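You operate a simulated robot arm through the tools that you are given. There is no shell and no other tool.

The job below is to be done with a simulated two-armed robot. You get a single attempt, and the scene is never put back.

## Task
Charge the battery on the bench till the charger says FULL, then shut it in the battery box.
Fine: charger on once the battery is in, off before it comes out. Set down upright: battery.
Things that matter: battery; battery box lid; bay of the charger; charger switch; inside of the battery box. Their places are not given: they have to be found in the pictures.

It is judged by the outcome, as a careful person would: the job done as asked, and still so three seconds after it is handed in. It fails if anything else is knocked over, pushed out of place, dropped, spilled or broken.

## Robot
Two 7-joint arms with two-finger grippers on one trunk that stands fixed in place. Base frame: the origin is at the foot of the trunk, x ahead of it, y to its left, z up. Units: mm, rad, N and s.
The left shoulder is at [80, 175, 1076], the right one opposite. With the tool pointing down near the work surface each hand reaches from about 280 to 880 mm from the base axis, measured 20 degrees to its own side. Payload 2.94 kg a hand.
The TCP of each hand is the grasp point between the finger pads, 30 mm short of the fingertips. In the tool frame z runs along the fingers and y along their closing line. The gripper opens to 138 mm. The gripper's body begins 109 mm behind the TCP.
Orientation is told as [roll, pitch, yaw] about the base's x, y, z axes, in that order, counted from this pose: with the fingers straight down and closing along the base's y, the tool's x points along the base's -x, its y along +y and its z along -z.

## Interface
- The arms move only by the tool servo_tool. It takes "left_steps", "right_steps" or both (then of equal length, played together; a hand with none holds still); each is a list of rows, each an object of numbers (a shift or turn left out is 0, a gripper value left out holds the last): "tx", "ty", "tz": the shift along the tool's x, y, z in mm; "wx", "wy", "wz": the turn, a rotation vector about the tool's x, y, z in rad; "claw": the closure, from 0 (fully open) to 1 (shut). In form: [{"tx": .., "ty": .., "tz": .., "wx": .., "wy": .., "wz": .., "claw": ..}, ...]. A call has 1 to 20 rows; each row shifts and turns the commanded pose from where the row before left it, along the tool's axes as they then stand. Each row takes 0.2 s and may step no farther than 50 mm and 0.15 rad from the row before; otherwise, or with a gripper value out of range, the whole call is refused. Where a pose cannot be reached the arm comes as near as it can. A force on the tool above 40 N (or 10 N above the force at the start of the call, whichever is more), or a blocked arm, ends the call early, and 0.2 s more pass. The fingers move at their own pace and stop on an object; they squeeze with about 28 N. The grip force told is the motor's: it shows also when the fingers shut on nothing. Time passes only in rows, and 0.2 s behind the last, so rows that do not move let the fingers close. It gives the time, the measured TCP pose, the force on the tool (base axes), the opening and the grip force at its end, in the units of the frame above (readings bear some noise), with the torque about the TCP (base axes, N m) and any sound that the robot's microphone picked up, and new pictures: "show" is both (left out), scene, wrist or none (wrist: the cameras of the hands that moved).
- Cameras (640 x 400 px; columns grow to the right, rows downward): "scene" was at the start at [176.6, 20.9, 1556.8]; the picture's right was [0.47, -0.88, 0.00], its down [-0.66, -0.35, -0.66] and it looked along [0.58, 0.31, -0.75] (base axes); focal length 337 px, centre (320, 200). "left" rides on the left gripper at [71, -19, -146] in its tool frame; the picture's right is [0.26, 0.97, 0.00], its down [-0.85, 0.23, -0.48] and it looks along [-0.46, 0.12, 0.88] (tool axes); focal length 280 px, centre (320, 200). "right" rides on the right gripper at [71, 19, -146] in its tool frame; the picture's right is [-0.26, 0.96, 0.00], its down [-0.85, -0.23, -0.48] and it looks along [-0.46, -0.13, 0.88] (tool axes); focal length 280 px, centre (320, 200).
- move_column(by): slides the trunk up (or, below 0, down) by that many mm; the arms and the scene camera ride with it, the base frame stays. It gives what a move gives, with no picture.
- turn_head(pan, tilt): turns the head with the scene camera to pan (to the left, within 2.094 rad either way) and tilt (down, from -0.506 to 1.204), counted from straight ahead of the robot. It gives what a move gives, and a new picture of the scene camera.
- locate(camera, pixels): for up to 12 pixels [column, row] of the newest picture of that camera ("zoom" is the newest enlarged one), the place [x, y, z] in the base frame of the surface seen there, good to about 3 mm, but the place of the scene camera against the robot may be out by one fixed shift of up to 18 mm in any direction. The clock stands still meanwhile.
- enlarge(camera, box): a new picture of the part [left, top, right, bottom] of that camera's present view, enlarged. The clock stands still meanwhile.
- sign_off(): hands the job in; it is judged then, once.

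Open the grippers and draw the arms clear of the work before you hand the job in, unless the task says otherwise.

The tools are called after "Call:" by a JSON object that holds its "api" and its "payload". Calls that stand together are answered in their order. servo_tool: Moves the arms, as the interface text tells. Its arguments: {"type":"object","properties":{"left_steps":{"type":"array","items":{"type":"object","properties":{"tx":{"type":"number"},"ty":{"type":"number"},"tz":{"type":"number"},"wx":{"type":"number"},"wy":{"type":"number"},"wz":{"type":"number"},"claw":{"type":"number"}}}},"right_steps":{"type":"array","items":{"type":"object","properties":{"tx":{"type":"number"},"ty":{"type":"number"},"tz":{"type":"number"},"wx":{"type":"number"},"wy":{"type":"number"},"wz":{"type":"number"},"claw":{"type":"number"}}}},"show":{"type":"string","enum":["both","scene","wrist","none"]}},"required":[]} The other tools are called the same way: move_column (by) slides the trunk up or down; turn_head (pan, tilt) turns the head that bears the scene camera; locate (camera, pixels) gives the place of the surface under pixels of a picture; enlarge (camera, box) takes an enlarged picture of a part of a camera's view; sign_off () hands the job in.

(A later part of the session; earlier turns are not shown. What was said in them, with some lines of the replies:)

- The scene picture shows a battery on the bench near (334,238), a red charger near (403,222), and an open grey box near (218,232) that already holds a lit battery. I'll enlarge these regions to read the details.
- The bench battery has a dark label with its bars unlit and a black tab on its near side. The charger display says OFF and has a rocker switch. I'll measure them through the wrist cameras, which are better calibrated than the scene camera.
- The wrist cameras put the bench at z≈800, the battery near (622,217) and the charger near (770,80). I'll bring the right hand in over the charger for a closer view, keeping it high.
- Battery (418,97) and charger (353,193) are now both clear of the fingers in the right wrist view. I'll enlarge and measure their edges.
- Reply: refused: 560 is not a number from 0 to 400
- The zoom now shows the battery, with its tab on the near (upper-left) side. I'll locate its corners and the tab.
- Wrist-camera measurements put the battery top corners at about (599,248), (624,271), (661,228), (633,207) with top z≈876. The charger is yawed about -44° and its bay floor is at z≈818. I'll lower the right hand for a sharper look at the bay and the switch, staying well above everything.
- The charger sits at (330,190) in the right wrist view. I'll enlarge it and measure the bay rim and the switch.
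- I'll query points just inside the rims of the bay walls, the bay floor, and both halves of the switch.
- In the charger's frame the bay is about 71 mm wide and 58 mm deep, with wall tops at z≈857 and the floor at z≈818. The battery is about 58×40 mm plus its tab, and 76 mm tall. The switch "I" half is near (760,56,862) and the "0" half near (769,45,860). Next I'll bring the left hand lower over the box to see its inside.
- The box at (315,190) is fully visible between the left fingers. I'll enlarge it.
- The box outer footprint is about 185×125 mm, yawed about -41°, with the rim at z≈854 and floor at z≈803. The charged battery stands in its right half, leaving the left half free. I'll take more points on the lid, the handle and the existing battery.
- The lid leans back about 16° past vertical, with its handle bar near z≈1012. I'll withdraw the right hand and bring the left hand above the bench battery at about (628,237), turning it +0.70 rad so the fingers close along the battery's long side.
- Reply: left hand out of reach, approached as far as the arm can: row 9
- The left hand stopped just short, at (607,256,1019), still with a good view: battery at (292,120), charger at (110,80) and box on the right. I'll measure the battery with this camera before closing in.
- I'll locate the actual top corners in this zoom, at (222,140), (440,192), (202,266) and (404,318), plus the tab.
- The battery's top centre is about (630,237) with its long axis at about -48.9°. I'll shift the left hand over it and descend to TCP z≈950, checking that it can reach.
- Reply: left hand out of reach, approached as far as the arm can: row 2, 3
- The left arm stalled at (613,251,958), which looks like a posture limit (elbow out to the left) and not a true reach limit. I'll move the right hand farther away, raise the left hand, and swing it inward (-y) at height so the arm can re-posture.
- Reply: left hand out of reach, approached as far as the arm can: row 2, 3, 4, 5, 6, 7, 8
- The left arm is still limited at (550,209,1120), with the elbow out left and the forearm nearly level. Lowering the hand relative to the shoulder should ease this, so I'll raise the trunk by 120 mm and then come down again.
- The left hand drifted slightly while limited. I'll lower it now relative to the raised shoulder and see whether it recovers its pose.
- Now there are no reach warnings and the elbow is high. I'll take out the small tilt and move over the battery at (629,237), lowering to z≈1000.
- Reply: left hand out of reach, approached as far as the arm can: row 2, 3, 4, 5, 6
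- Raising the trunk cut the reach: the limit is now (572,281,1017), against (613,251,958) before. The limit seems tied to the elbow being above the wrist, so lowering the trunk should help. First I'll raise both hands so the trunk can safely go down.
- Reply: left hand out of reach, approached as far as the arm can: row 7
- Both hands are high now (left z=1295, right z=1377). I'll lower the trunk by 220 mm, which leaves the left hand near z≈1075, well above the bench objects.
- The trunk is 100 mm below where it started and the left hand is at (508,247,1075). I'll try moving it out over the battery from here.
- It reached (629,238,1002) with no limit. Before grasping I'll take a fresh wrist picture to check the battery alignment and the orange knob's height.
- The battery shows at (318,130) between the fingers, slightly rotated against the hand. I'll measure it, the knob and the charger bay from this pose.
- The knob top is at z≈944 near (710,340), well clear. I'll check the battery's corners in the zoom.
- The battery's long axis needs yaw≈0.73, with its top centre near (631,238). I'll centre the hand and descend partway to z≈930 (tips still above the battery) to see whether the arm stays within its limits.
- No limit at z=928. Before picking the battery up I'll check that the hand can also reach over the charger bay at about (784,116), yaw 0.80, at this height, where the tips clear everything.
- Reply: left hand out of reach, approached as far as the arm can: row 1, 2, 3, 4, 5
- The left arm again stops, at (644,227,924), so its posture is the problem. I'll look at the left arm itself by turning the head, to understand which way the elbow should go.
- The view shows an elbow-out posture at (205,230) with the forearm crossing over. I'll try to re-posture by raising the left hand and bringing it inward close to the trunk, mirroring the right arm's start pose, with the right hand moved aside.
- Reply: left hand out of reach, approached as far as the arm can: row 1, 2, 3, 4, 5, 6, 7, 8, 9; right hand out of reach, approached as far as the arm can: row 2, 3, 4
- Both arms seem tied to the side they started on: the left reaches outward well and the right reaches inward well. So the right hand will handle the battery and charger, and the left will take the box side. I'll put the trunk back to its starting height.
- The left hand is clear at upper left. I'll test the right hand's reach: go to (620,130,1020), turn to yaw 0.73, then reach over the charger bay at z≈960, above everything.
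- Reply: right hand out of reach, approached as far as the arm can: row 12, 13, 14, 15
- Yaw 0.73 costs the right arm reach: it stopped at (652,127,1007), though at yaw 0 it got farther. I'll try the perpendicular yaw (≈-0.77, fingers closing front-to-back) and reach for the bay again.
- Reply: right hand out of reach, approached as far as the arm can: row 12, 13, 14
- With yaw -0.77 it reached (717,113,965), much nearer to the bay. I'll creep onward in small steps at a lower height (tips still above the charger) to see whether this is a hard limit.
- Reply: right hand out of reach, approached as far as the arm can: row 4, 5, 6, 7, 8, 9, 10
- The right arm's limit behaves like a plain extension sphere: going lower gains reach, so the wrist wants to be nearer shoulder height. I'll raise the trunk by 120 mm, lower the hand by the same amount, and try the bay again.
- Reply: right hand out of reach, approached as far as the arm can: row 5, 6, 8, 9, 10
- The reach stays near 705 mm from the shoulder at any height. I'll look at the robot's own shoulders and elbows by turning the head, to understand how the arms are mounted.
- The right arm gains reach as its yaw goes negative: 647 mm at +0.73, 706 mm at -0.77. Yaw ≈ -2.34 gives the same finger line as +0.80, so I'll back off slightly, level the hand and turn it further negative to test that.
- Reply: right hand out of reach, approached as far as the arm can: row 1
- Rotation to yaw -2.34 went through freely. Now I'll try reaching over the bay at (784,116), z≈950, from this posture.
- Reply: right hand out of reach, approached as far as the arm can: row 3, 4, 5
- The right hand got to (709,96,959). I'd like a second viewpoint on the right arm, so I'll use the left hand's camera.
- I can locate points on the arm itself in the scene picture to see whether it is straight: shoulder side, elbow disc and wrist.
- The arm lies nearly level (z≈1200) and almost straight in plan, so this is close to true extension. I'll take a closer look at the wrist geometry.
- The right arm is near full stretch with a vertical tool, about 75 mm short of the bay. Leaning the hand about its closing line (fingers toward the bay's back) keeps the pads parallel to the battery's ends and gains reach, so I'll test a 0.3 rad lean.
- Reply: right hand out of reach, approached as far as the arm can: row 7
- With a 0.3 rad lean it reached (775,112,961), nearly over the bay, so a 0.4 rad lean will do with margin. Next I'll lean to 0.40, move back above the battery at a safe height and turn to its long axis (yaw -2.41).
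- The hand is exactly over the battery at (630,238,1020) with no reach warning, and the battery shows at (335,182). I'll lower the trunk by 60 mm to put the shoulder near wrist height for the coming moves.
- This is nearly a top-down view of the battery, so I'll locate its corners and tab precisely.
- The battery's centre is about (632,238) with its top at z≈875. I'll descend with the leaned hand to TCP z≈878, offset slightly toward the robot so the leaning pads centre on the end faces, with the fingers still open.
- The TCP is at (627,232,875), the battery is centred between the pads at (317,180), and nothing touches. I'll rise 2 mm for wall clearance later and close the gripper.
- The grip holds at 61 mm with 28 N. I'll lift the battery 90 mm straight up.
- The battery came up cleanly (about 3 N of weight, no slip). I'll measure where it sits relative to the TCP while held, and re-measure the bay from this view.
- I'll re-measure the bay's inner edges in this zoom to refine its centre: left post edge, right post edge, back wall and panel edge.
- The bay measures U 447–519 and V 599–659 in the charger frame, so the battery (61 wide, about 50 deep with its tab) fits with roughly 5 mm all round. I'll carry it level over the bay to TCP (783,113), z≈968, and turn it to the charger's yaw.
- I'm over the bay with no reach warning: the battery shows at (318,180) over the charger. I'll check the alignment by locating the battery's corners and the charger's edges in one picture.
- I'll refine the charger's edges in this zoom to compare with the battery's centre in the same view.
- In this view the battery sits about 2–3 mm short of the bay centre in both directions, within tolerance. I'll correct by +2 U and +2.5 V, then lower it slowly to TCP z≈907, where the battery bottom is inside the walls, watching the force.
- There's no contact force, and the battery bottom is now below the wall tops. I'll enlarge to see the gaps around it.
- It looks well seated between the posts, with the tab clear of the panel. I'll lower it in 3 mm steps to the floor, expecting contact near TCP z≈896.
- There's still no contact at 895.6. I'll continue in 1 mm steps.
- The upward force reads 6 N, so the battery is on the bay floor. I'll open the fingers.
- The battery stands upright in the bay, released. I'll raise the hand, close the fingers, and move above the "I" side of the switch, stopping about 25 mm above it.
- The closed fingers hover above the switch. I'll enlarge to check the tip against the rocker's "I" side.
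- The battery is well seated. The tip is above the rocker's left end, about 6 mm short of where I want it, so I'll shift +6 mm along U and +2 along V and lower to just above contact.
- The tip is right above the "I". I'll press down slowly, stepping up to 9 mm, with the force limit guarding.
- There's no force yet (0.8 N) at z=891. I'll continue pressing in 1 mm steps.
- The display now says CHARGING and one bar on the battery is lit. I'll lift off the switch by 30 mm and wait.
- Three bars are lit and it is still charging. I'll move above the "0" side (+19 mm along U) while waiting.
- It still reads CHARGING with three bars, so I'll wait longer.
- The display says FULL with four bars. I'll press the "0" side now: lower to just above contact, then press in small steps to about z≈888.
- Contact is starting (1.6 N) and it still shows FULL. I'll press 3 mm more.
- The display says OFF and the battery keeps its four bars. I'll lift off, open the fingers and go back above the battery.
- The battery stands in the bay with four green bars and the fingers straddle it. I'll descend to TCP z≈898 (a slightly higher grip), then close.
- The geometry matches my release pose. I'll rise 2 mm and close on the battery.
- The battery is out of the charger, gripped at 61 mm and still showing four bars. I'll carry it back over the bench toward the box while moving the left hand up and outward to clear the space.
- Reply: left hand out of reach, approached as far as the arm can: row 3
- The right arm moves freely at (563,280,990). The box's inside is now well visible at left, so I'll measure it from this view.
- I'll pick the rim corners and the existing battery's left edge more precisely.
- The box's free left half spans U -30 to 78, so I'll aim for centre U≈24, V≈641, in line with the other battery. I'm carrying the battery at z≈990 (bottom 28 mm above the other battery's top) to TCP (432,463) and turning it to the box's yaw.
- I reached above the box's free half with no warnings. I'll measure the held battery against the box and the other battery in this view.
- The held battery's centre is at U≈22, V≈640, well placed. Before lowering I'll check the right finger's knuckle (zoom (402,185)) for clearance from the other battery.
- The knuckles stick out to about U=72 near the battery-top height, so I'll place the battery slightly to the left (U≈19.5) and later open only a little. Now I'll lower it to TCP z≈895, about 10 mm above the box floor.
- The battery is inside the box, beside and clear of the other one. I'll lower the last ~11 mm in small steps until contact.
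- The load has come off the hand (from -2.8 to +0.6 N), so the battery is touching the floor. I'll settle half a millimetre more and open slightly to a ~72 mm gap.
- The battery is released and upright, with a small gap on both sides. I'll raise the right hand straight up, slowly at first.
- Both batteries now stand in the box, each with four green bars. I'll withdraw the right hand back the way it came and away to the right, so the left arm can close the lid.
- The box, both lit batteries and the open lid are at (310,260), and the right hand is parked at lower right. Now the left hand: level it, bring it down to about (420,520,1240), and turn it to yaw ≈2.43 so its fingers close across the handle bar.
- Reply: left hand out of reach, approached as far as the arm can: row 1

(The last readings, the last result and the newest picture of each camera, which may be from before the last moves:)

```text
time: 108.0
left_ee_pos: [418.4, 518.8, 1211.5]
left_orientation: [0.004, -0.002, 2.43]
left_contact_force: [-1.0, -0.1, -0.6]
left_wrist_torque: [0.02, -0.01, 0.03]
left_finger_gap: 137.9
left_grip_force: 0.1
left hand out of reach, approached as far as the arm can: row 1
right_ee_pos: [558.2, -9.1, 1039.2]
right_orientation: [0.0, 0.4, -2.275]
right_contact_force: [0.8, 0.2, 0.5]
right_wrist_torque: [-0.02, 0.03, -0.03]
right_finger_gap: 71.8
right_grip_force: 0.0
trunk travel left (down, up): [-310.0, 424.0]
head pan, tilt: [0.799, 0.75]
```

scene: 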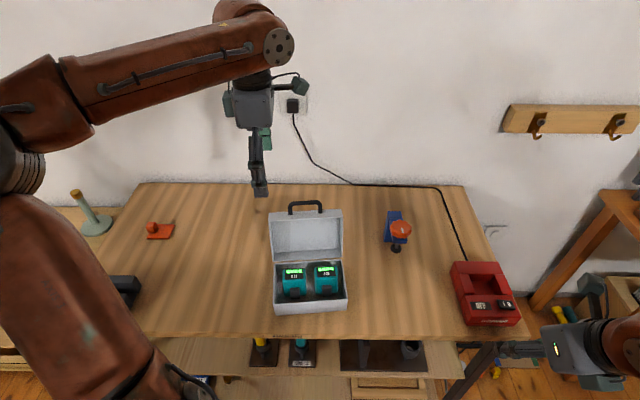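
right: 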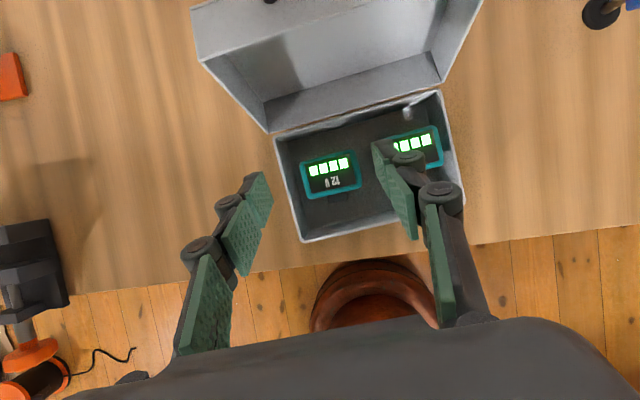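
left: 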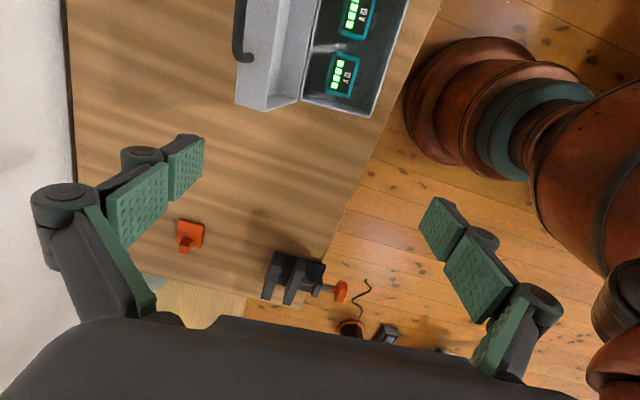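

The left hand turned to yaw 2.43 without trouble. I'll move it toward the point above the handle, (543,545), at z≈1120.

Call:
{"api": "servo_tool", "payload": {"left_steps": [{"tx": 19.3, "ty": -25.3, "tz": 22.8}, {"tx": 19.3, "ty": -25.3, "tz": 22.8}, {"tx": 19.3, "ty": -25.3, "tz": 22.8}, {"tx": 19.3, "ty": -25.3, "tz": 22.8}, {}], "show": "both"}}

```text
time: 109.2
left_ee_pos: [544.2, 544.7, 1120.0]
left_orientation: [0.001, -0.001, 2.427]
left_contact_force: [0.1, 0.3, -1.0]
left_wrist_torque: [0.03, -0.04, -0.03]
left_finger_gap: 137.9
left_grip_force: 0.1
right_ee_pos: [556.5, -8.9, 1041.0]
right_orientation: [0.0, 0.4, -2.275]
right_contact_force: [-0.2, -0.1, 0.0]
right_wrist_torque: [-0.01, -0.01, -0.04]
right_finger_gap: 71.6
right_grip_force: 0.0
trunk travel left (down, up): [-310.0, 424.0]
head pan, tilt: [0.799, 0.75]
```

scene: 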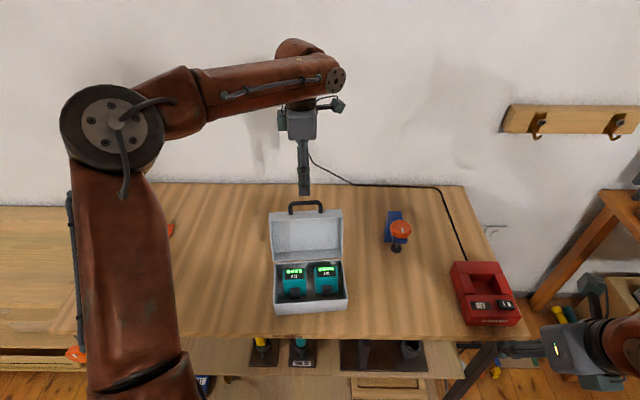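
left: 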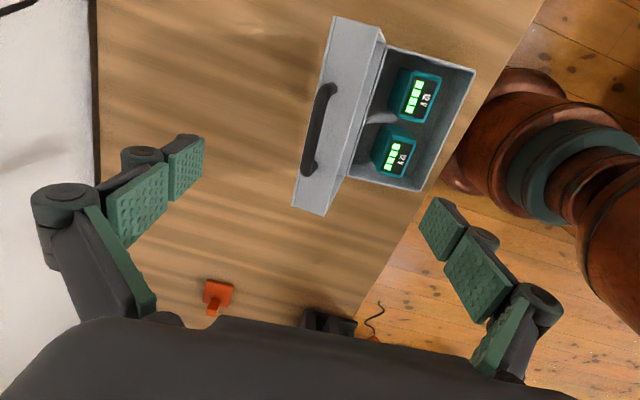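

The hand is above the handle at (544,545,1120), and the handle bar shows at (318,130) between the open fingers. I'll enlarge and measure it and the lid.

Call:
{"api": "enlarge", "payload": {"camera": "left", "box": [270, 10, 480, 220]}}

Call:
{"api": "locate", "payload": {"camera": "left", "pixels": [[331, 85], [308, 172], [318, 130], [314, 145], [323, 110], [312, 130], [324, 130], [330, 130], [340, 110], [326, 160], [360, 110], [345, 60]]}}

```text
1.90 times, centred on (375, 115) of left
```

zoom: 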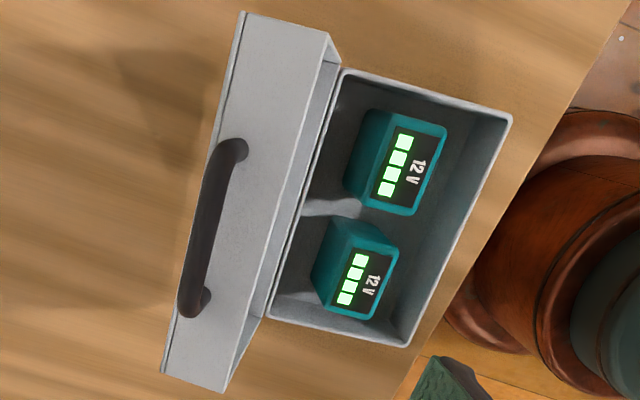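

```text
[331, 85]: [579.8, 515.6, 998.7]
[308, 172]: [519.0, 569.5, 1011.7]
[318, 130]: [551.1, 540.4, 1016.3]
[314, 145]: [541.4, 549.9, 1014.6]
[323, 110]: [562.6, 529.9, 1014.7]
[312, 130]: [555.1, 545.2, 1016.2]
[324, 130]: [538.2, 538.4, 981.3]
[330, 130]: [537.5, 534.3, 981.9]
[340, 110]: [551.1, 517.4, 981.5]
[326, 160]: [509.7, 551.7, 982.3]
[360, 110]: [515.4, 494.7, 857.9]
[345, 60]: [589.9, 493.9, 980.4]
```

The bar runs along U at V≈769.5, centre z≈1010, with the lid's front face about 28 mm below it. I'll lower the open fingers around the bar to TCP z≈1026, with the tips just below the bar.

Call:
{"api": "servo_tool", "payload": {"left_steps": [{"ty": -1.8, "tz": 31.3}, {"tz": 31.3}, {"tz": 31.3}, {}], "show": "both"}}

```text
time: 110.2
left_ee_pos: [543.4, 546.8, 1025.2]
left_orientation: [0.002, -0.004, 2.427]
left_contact_force: [-0.1, 0.0, 0.0]
left_wrist_torque: [0.03, -0.02, -0.04]
left_finger_gap: 138.0
left_grip_force: 0.0
right_ee_pos: [558.0, -8.7, 1039.0]
right_orientation: [-0.002, 0.401, -2.275]
right_contact_force: [0.7, -0.2, -0.6]
right_wrist_torque: [0.01, -0.01, 0.04]
right_finger_gap: 71.9
right_grip_force: 0.0
trunk travel left (down, up): [-310.0, 424.0]
head pan, tilt: [0.799, 0.75]
```

scene: 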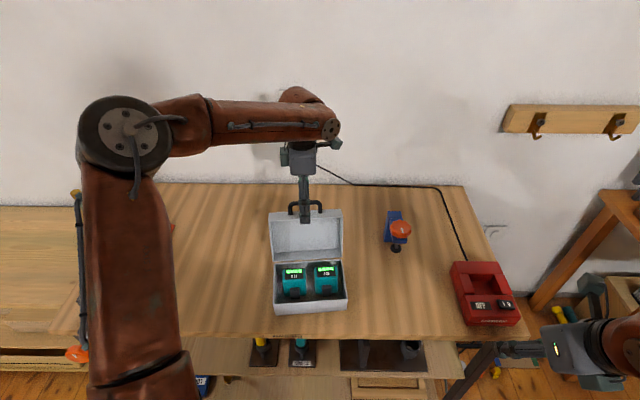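
left: 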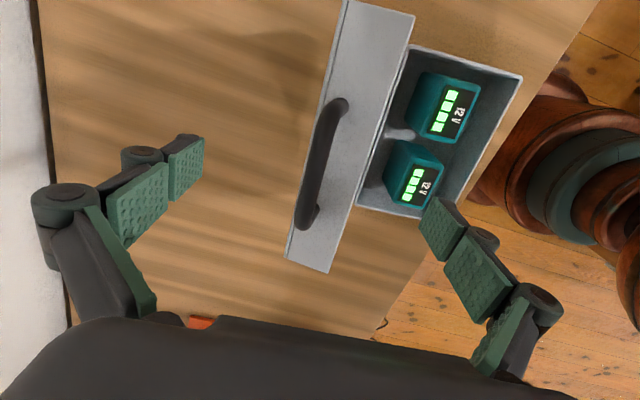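

The bar at (320,165) lies between the pads. I'll recheck its position before closing the cage.

Call:
{"api": "locate", "payload": {"camera": "left", "pixels": [[322, 160], [317, 180], [330, 130], [312, 200], [340, 190], [350, 150], [310, 215], [345, 105]]}}

```text
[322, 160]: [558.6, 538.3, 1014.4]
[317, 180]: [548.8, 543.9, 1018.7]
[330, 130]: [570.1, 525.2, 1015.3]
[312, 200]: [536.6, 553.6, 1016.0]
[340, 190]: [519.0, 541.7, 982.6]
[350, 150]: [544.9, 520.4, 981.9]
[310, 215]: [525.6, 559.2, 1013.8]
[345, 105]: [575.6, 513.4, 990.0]
```

The bar is centred (V≈769.7, hand V≈768.8). I'll close the fingers to a loose ~17 mm cage around it.

Call:
{"api": "servo_tool", "payload": {"left_steps": [{"claw": 0.6}, {"claw": 0.8}, {"claw": 0.877}, {"claw": 0.877}, {"claw": 0.877}, {"claw": 0.877}, {"claw": 0.877}, {"claw": 0.877}], "show": "both"}}

Call:
{"api": "enlarge", "payload": {"camera": "left", "box": [240, 100, 400, 260]}}

```text
time: 112.0
left_ee_pos: [544.3, 545.9, 1026.2]
left_orientation: [0.004, -0.004, 2.428]
left_contact_force: [-0.3, 0.8, 0.8]
left_wrist_torque: [0.04, -0.02, -0.01]
left_finger_gap: 17.5
left_grip_force: 0.6
right_ee_pos: [557.3, -9.1, 1040.0]
right_orientation: [-0.002, 0.4, -2.276]
right_contact_force: [0.2, 0.6, 0.4]
right_wrist_torque: [0.02, -0.04, 0.03]
right_finger_gap: 71.9
right_grip_force: 0.1
trunk travel left (down, up): [-310.0, 424.0]
head pan, tilt: [0.799, 0.75]
```

scene: 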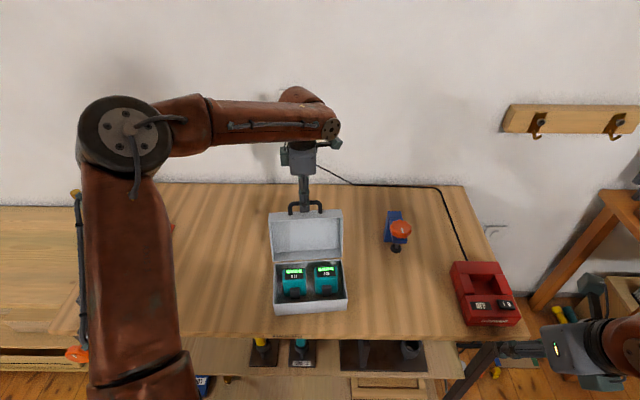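
left: 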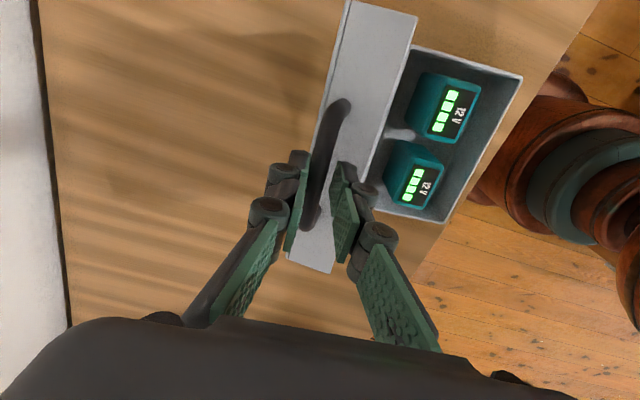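

```text
2.50 times, centred on (320, 180) of left
```

zoom: 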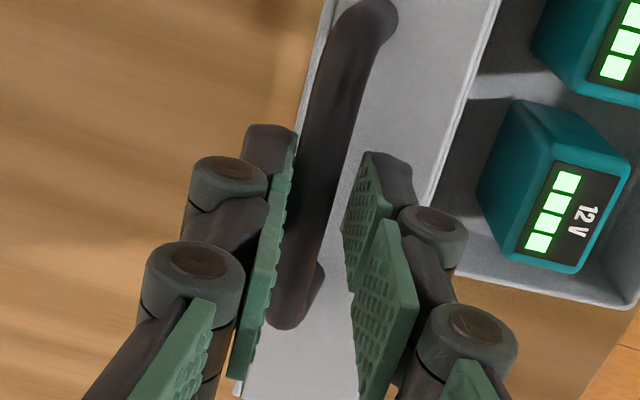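

The cage is set, one finger on each side of the bar and not touching the lid. I'll begin pulling toward the robot along the lid's arc in small steps.

Call:
{"api": "servo_tool", "payload": {"left_steps": [{"ty": 7, "tz": -3}, {"ty": 7, "tz": -3}, {"ty": 10, "tz": -3}, {"ty": 10, "tz": -2.6}, {"ty": 10, "tz": -1.8}, {"ty": 10, "tz": -1.5}, {}], "show": "both"}}

```text
time: 113.6
left_ee_pos: [507.7, 504.0, 1039.2]
left_orientation: [0.004, -0.004, 2.427]
left_contact_force: [0.5, 0.2, -0.5]
left_wrist_torque: [0.0, 0.0, -0.05]
left_finger_gap: 17.3
left_grip_force: 0.5
right_ee_pos: [557.0, -8.8, 1038.8]
right_orientation: [-0.001, 0.4, -2.276]
right_contact_force: [-0.2, 0.3, 0.2]
right_wrist_torque: [-0.02, 0.0, -0.01]
right_finger_gap: 71.8
right_grip_force: 0.0
trunk travel left (down, up): [-310.0, 424.0]
head pan, tilt: [0.799, 0.75]
```

scene: 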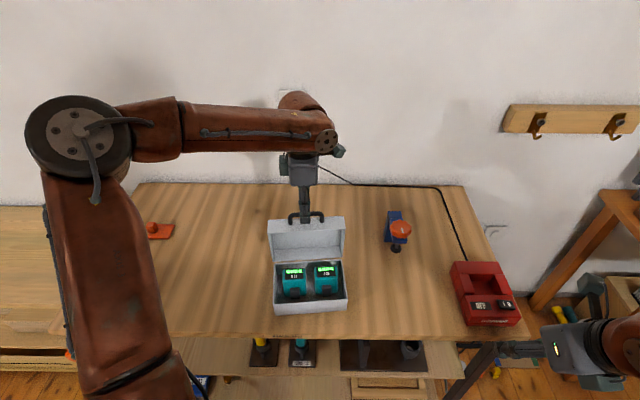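
left: 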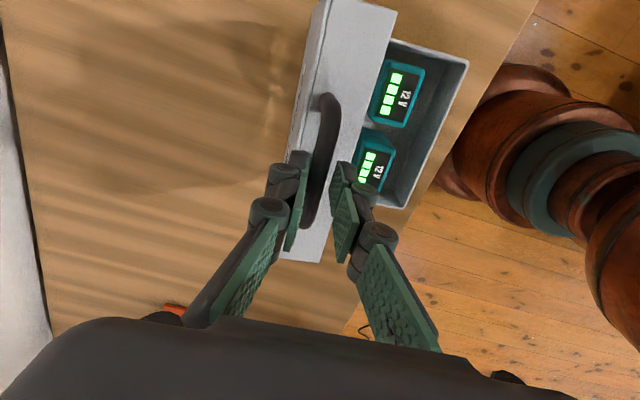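

The lid is following (hand V≈713) and the box hasn't moved. I'll carry on past vertical to V≈640 along the arc.

Call:
{"api": "servo_tool", "payload": {"left_steps": [{"ty": 13, "tz": -2}, {"ty": 10, "tz": 0}, {"ty": 10, "tz": 0.5}, {"ty": 10, "tz": 1.3}, {"ty": 10, "tz": 2}, {"ty": 10, "tz": 2.7}, {"ty": 10, "tz": 3.3}, {}], "show": "both"}}

Call:
{"api": "enlarge", "payload": {"camera": "scene", "box": [250, 160, 370, 330]}}

```text
time: 115.4
left_ee_pos: [460.4, 450.7, 1033.1]
left_orientation: [0.004, -0.001, 2.428]
left_contact_force: [0.2, -0.2, -0.4]
left_wrist_torque: [0.01, 0.02, -0.03]
left_finger_gap: 16.9
left_grip_force: 0.2
right_ee_pos: [558.4, -9.3, 1039.6]
right_orientation: [-0.003, 0.398, -2.276]
right_contact_force: [0.1, 0.1, 1.0]
right_wrist_torque: [0.01, 0.0, 0.01]
right_finger_gap: 72.0
right_grip_force: 0.0
trunk travel left (down, up): [-310.0, 424.0]
head pan, tilt: [0.799, 0.75]
```

scene: 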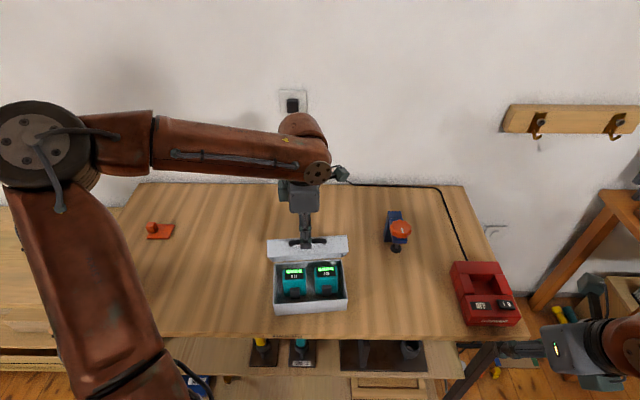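
left: 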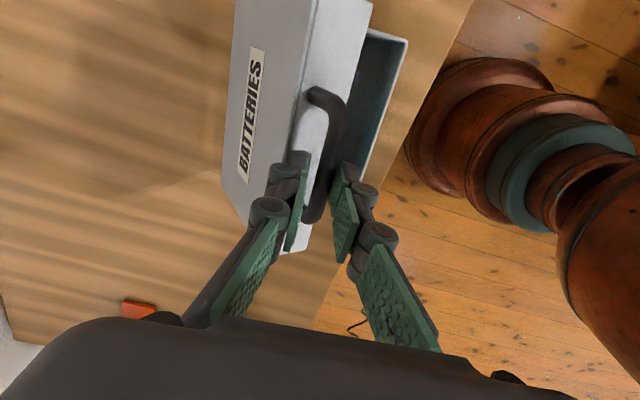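

```text
2.35 times, centred on (310, 245) of scene
```

zoom: 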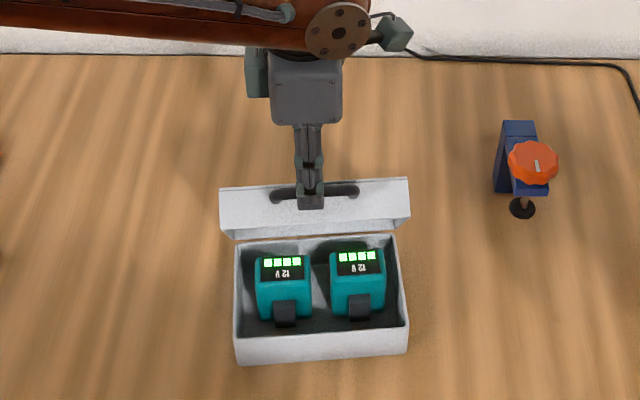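

The lid is past vertical and held in the cage, and the box still hasn't moved. I'll check the bar's actual position to refine the arc.

Call:
{"api": "locate", "payload": {"camera": "left", "pixels": [[335, 120], [330, 145], [338, 105], [325, 170], [300, 150], [310, 100], [318, 210]]}}

```text
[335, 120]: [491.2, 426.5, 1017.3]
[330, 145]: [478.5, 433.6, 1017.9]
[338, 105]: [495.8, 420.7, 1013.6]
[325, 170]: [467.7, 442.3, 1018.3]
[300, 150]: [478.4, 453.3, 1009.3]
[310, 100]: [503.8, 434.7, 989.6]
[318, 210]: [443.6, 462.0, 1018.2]
```

The bar centre is now at V≈640, z≈1012, which puts the hinge near V≈702. I'll keep lowering the lid along the arc to bar V≈570.

Call:
{"api": "servo_tool", "payload": {"left_steps": [{"ty": 9.3, "tz": 9.4}, {"ty": 10, "tz": 5.1}, {"ty": 10, "tz": 6.1}, {"ty": 10, "tz": 7.1}, {"ty": 10, "tz": 8.2}, {"ty": 10, "tz": 9.7}, {"ty": 10, "tz": 11.5}, {}], "show": "both"}}

Call:
{"api": "enlarge", "payload": {"camera": "scene", "box": [250, 160, 370, 330]}}

```text
time: 117.2
left_ee_pos: [415.3, 397.7, 975.6]
left_orientation: [0.003, -0.003, 2.429]
left_contact_force: [-0.3, -0.8, 0.0]
left_wrist_torque: [-0.04, -0.02, 0.03]
left_finger_gap: 18.0
left_grip_force: 0.3
right_ee_pos: [557.2, -10.1, 1038.5]
right_orientation: [-0.001, 0.4, -2.276]
right_contact_force: [-0.4, 0.5, 0.2]
right_wrist_torque: [0.0, -0.02, -0.02]
right_finger_gap: 71.6
right_grip_force: 0.0
trunk travel left (down, up): [-310.0, 424.0]
head pan, tilt: [0.799, 0.75]
```

scene: 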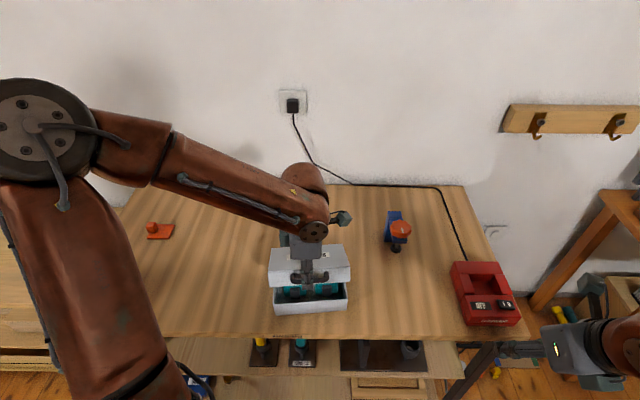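
left: 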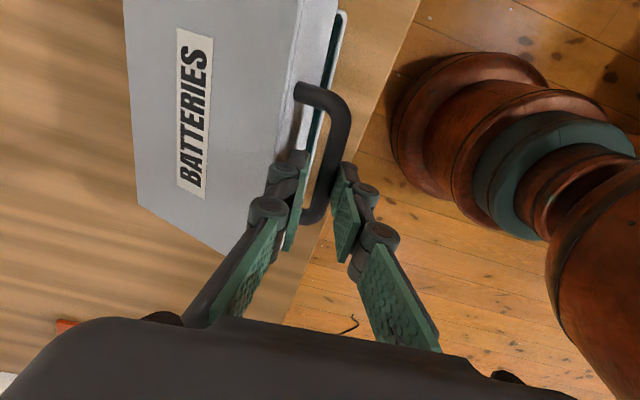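

```text
2.35 times, centred on (310, 245) of scene
```

zoom: 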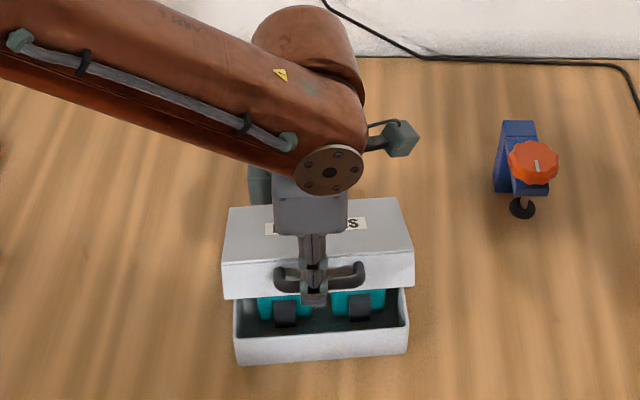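

The lid is about halfway down and the fingers are clear of its front face. I'll recheck the bar's position.

Call:
{"api": "locate", "payload": {"camera": "left", "pixels": [[342, 130], [332, 165], [328, 185], [340, 150], [300, 130], [290, 80], [180, 100]]}}

```text
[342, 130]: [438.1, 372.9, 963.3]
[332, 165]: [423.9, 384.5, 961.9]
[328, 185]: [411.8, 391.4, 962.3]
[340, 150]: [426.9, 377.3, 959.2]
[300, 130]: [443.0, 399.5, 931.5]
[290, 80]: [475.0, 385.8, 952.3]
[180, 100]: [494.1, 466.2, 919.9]
```

The bar is at V≈567, z≈957, as predicted. I'll continue down the arc to near closed.

Call:
{"api": "servo_tool", "payload": {"left_steps": [{"ty": 6.3, "tz": 10.6}, {"ty": 7, "tz": 11.3}, {"ty": 5, "tz": 9.7}, {"ty": 5, "tz": 11.5}, {"ty": 4, "tz": 11.5}, {}], "show": "both"}}

Call:
{"api": "enlarge", "payload": {"camera": "scene", "box": [250, 160, 370, 330]}}

```text
time: 118.6
left_ee_pos: [399.7, 394.6, 932.2]
left_orientation: [0.009, -0.002, 2.424]
left_contact_force: [-2.3, -0.9, 0.6]
left_wrist_torque: [-0.02, 0.06, -0.05]
left_finger_gap: 18.8
left_grip_force: 1.5
left hand out of reach, approached as far as the arm can: row 4, 5
right_ee_pos: [557.0, -9.3, 1039.2]
right_orientation: [-0.001, 0.4, -2.277]
right_contact_force: [0.2, -0.2, -0.1]
right_wrist_torque: [0.05, 0.01, 0.01]
right_finger_gap: 71.8
right_grip_force: 0.1
trunk travel left (down, up): [-310.0, 424.0]
head pan, tilt: [0.799, 0.75]
```

scene: 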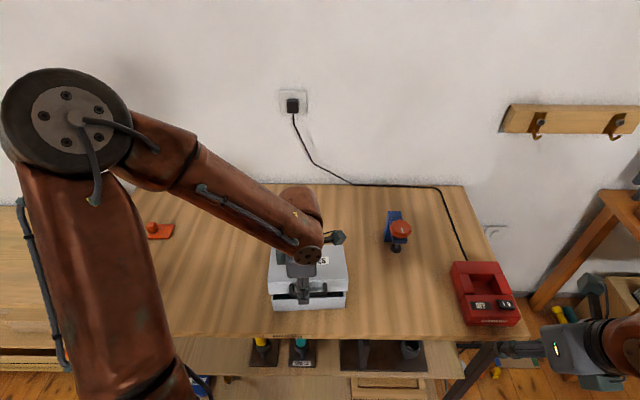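
left: 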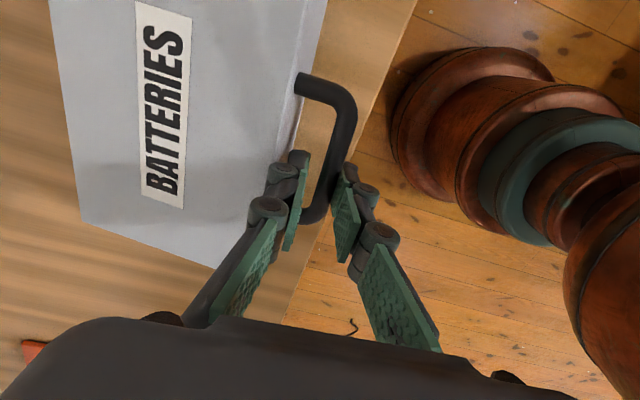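

```text
2.35 times, centred on (310, 245) of scene
```

zoom: 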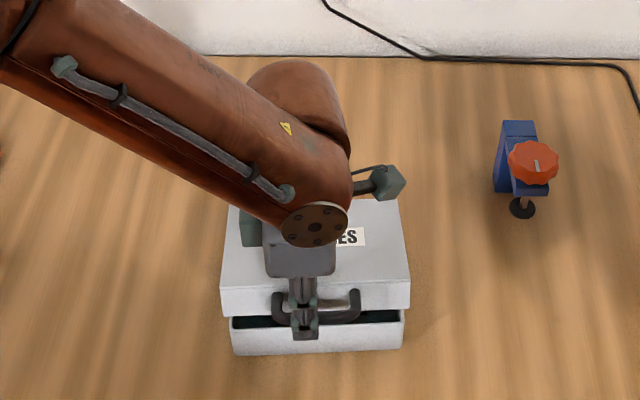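

The left arm hit a posture limit here (V≈560 instead of 550), and the far finger is now too deep behind the bar. I'll raise the hand 20 mm so only the tips cage the bar, then lean the hand (tips toward the robot) to gain reach.

Call:
{"api": "servo_tool", "payload": {"left_steps": [{"tz": -10}, {"tz": -10}, {"wx": -0.1}, {"wx": -0.1}, {"wx": -0.1}, {}], "show": "both"}}

Call:
{"api": "enlarge", "payload": {"camera": "scene", "box": [250, 160, 370, 330]}}

```text
time: 120.0
left_ee_pos: [399.1, 393.6, 951.4]
left_orientation: [0.304, -0.005, 2.428]
left_contact_force: [-0.7, -0.3, 0.3]
left_wrist_torque: [0.0, -0.02, -0.01]
left_finger_gap: 17.1
left_grip_force: 0.0
right_ee_pos: [557.5, -9.2, 1039.5]
right_orientation: [-0.002, 0.4, -2.276]
right_contact_force: [-0.8, -0.1, -0.1]
right_wrist_torque: [-0.02, -0.02, 0.01]
right_finger_gap: 71.7
right_grip_force: 0.3
trunk travel left (down, up): [-310.0, 424.0]
head pan, tilt: [0.799, 0.75]
```

scene: 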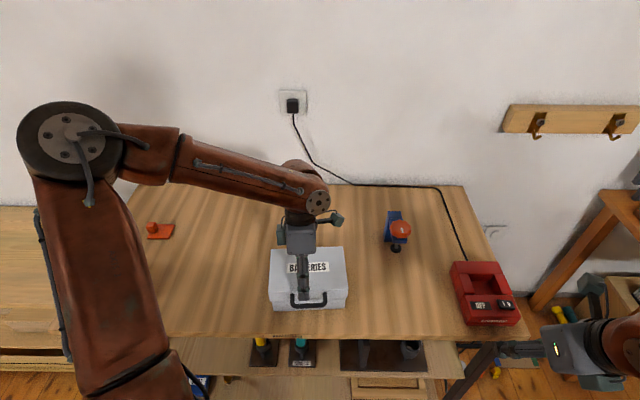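
left: 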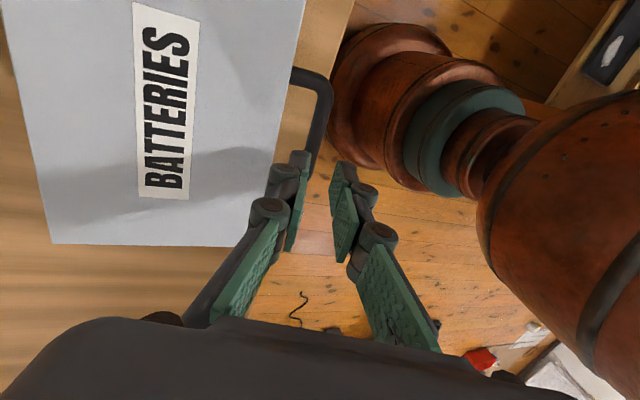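

```text
2.35 times, centred on (310, 245) of scene
```

zoom: 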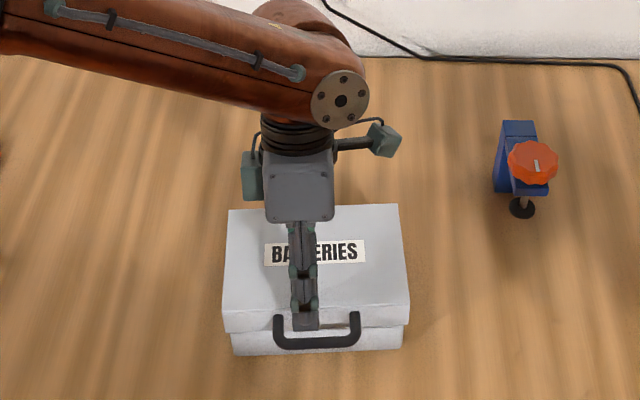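

The lid seems to have come down shut when the cage lifted off the bar. I'll verify its height at several points with the left camera and look closer.

Call:
{"api": "locate", "payload": {"camera": "left", "pixels": [[325, 110], [315, 150], [300, 75], [100, 50], [60, 230], [240, 230], [290, 20], [165, 100], [230, 100], [100, 150]]}}

Call:
{"api": "enlarge", "payload": {"camera": "left", "box": [180, 0, 380, 260]}}

Call:
{"api": "locate", "payload": {"camera": "scene", "pixels": [[275, 255], [340, 255], [275, 295], [340, 292], [310, 305], [276, 309], [341, 305], [275, 311], [344, 307], [273, 300]]}}

```text
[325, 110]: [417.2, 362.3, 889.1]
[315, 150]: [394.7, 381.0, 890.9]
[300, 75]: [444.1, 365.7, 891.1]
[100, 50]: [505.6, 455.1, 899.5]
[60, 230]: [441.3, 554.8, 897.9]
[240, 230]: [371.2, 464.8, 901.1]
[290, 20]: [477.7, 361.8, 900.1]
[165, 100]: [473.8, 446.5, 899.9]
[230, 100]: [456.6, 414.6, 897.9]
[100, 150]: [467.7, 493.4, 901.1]
```

```text
1.54 times, centred on (280, 130) of left
```

zoom: 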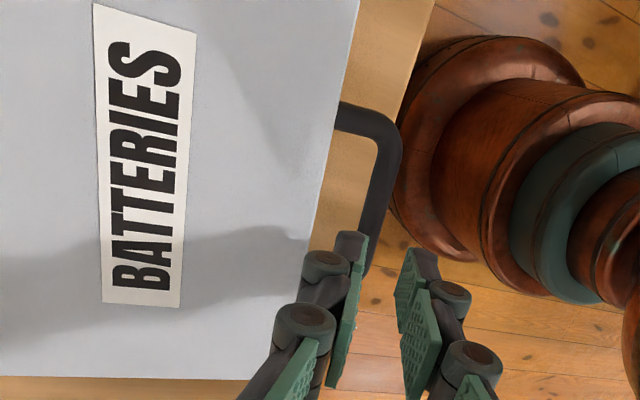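

```text
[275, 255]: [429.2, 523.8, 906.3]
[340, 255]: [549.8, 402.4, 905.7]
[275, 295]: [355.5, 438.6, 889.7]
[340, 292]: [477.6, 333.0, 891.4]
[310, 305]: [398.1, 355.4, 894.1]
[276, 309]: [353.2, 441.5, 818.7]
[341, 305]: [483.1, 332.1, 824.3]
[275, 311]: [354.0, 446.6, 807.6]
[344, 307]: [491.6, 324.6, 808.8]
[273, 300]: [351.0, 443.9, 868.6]
```

The lid top reads z≈898–901 everywhere, so it is level and shut over the 854 mm rim. I'll raise the left hand straight up off the box and inspect the seam.

Call:
{"api": "servo_tool", "payload": {"left_steps": [{"ty": 9.9, "tz": -31.8}, {"ty": 9.9, "tz": -31.8}, {"ty": 9.9, "tz": -31.8}, {"ty": 9.9, "tz": -31.8}, {}], "show": "both"}}

Call:
{"api": "enlarge", "payload": {"camera": "scene", "box": [255, 230, 365, 325]}}

```text
time: 121.2
left_ee_pos: [400.8, 393.2, 1085.0]
left_orientation: [0.305, -0.002, 2.429]
left_contact_force: [-0.7, -1.0, 0.9]
left_wrist_torque: [-0.01, 0.01, -0.01]
left_finger_gap: 17.1
left_grip_force: 0.0
right_ee_pos: [558.0, -9.4, 1039.7]
right_orientation: [-0.002, 0.398, -2.275]
right_contact_force: [-0.6, 0.8, 0.1]
right_wrist_torque: [-0.02, -0.01, 0.02]
right_finger_gap: 71.7
right_grip_force: 0.0
trunk travel left (down, up): [-310.0, 424.0]
head pan, tilt: [0.799, 0.75]
```

scene: 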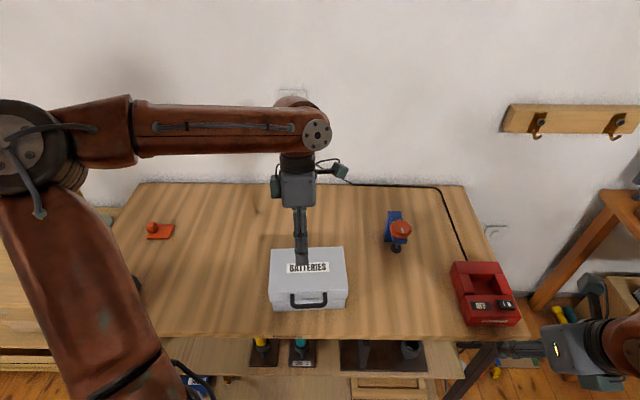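
left: 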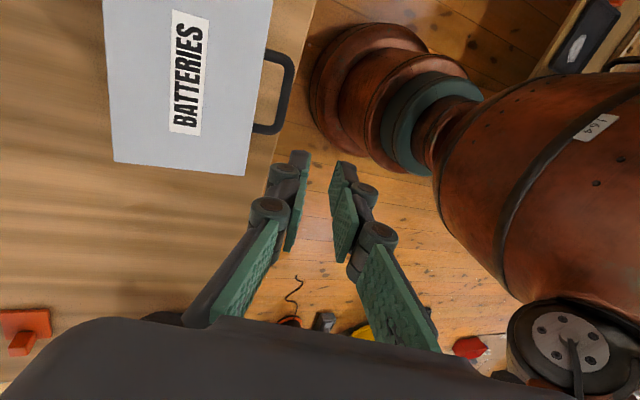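

```text
4.21 times, centred on (310, 278) of scene
```

zoom: 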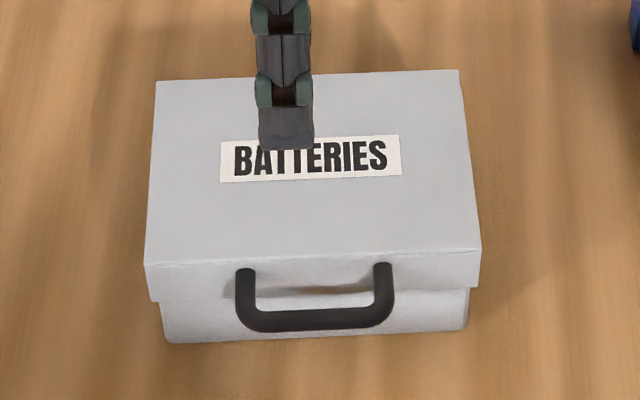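

The box looks shut. I'll check the lid's four corners for level, and the front seam.

Call:
{"api": "locate", "payload": {"camera": "zoom", "pixels": [[155, 255], [472, 244], [165, 90], [450, 80], [200, 255], [430, 245], [200, 275], [430, 268], [200, 320], [430, 315], [160, 290], [470, 280]]}}

Call:
{"api": "locate", "payload": {"camera": "left", "pixels": [[118, 158], [240, 168], [265, 10], [110, 10], [255, 60], [200, 150], [150, 80], [130, 100]]}}

```text
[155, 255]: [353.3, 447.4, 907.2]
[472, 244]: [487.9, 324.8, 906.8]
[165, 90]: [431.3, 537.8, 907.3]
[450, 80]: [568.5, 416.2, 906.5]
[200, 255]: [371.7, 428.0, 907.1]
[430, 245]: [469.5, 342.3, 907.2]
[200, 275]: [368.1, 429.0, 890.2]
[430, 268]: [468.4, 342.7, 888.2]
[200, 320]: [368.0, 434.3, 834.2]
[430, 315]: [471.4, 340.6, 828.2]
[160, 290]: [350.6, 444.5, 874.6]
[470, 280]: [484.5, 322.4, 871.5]
```

```text
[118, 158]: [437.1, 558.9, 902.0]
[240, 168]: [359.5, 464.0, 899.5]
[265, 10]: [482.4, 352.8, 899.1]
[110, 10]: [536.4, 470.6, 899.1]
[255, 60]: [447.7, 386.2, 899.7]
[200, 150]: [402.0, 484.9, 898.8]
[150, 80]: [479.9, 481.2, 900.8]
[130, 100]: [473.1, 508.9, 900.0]
```

The lid's corners are all level, so the box is shut with both batteries inside. Now I'll draw both hands up and away, straighten them, and open the grippers.

Call:
{"api": "servo_tool", "payload": {"left_steps": [{"ty": 9.9, "tz": -31.8}, {"ty": 9.9, "tz": -31.8}, {"wx": 0.1, "claw": 0}, {"wx": 0.1, "claw": 0}, {"wx": 0.1, "claw": 0}, {"tx": -25, "tz": -15, "claw": 0}, {"tx": -25, "tz": -15, "claw": 0}, {"tx": -25, "tz": -15, "claw": 0}, {"claw": 0}, {"claw": 0}], "right_steps": [{"tx": 15, "tz": -35}, {"tx": 15, "tz": -35}, {"wy": -0.1, "claw": 0}, {"wy": -0.1, "claw": 0}, {"wy": -0.1, "claw": 0}, {"wy": -0.1, "claw": 0}, {"tx": -30, "ty": 20, "claw": 0}, {"tx": -30, "ty": 20, "claw": 0}, {"tx": -30, "ty": 20, "claw": 0}, {"claw": 0}], "show": "both"}}

```text
time: 123.4
left_ee_pos: [344.2, 445.0, 1195.0]
left_orientation: [0.005, -0.002, 2.428]
left_contact_force: [0.5, 0.1, -0.1]
left_wrist_torque: [-0.02, -0.02, -0.01]
left_finger_gap: 137.7
left_grip_force: 0.0
right_ee_pos: [546.2, -114.9, 1115.7]
right_orientation: [-0.001, -0.001, -2.276]
right_contact_force: [0.0, -0.3, 0.6]
right_wrist_torque: [-0.07, 0.0, 0.0]
right_finger_gap: 138.1
right_grip_force: 0.0
trunk travel left (down, up): [-310.0, 424.0]
head pan, tilt: [0.799, 0.75]
```

scene: 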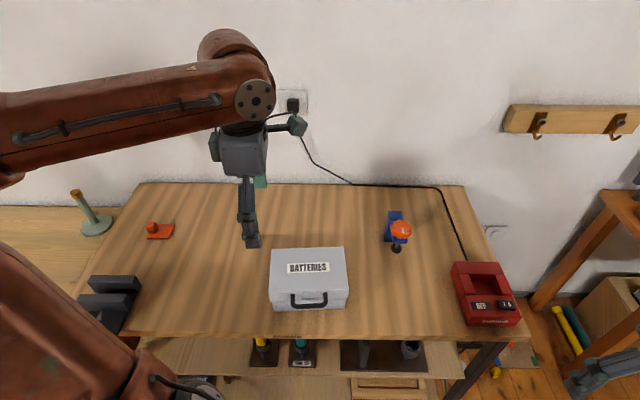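
right: 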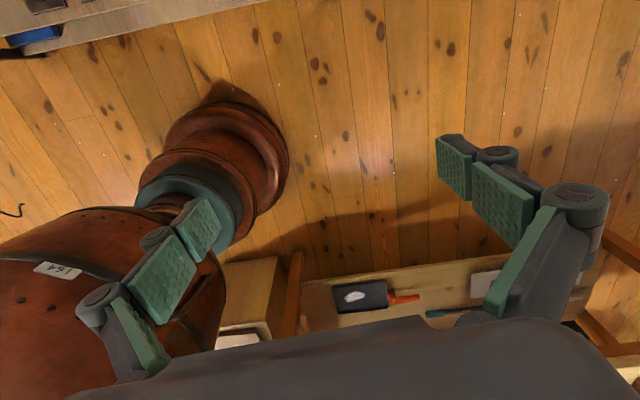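
left: 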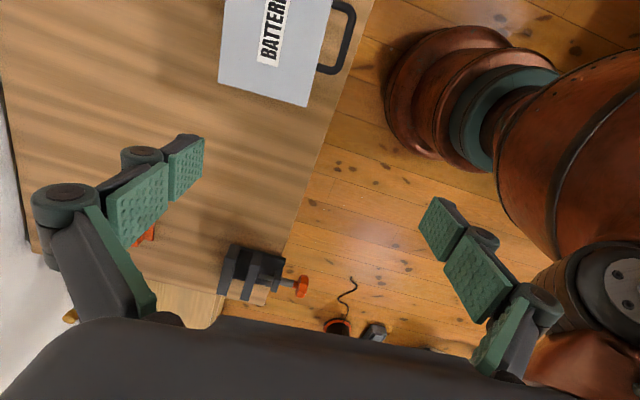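

Both hands are clear with grippers open, and the box is shut. A last check of the charger display and the other items before handing in.

Call:
{"api": "enlarge", "payload": {"camera": "scene", "box": [370, 195, 540, 340]}}

Call:
{"api": "enlarge", "payload": {"camera": "scene", "box": [240, 220, 380, 330]}}

```text
2.76 times, centred on (455, 268) of scene
```

zoom: 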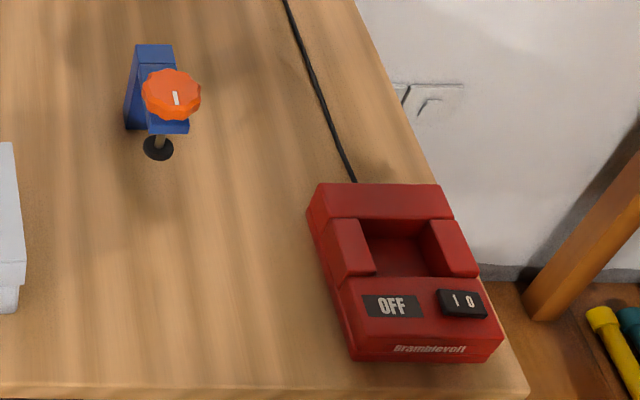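

```text
3.64 times, centred on (310, 275) of scene
```

zoom: 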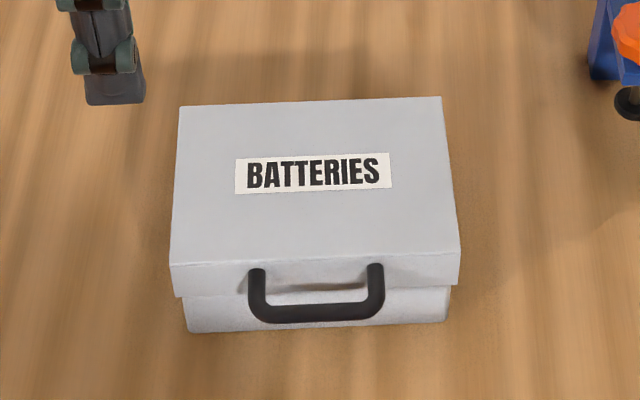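

The charger is OFF with an empty bay, the clamp and knob are untouched, the box is shut level, and both grippers are open and clear. I'm handing the job in.

Call:
{"api": "sign_off", "payload": {}}

```text
The job is handed in.
```

The battery was charged until the charger read FULL, and it is now shut in the battery box. It stands upright next to the battery that was already there. I have handed the job in.

- **Charging:** I switched the charger on only after the battery was in the bay. I switched it off, with the display back to OFF, before taking the battery out.
- **Box:** All four corners of the lid measure level, so it is fully closed.
- **Box moved slightly:** While I was lowering the lid, the left arm reached its limit and a finger pressed against the lid. By my measurements the box shifted about 8 mm toward the back of the bench. I left it there.
- **Lid not lowered all the way:** The lid dropped shut over the last few centimetres when the fingers came off the handle.
- **Everything else:** The charger and the clamp looked undisturbed in the last picture. Both grippers are open and clear of the work.
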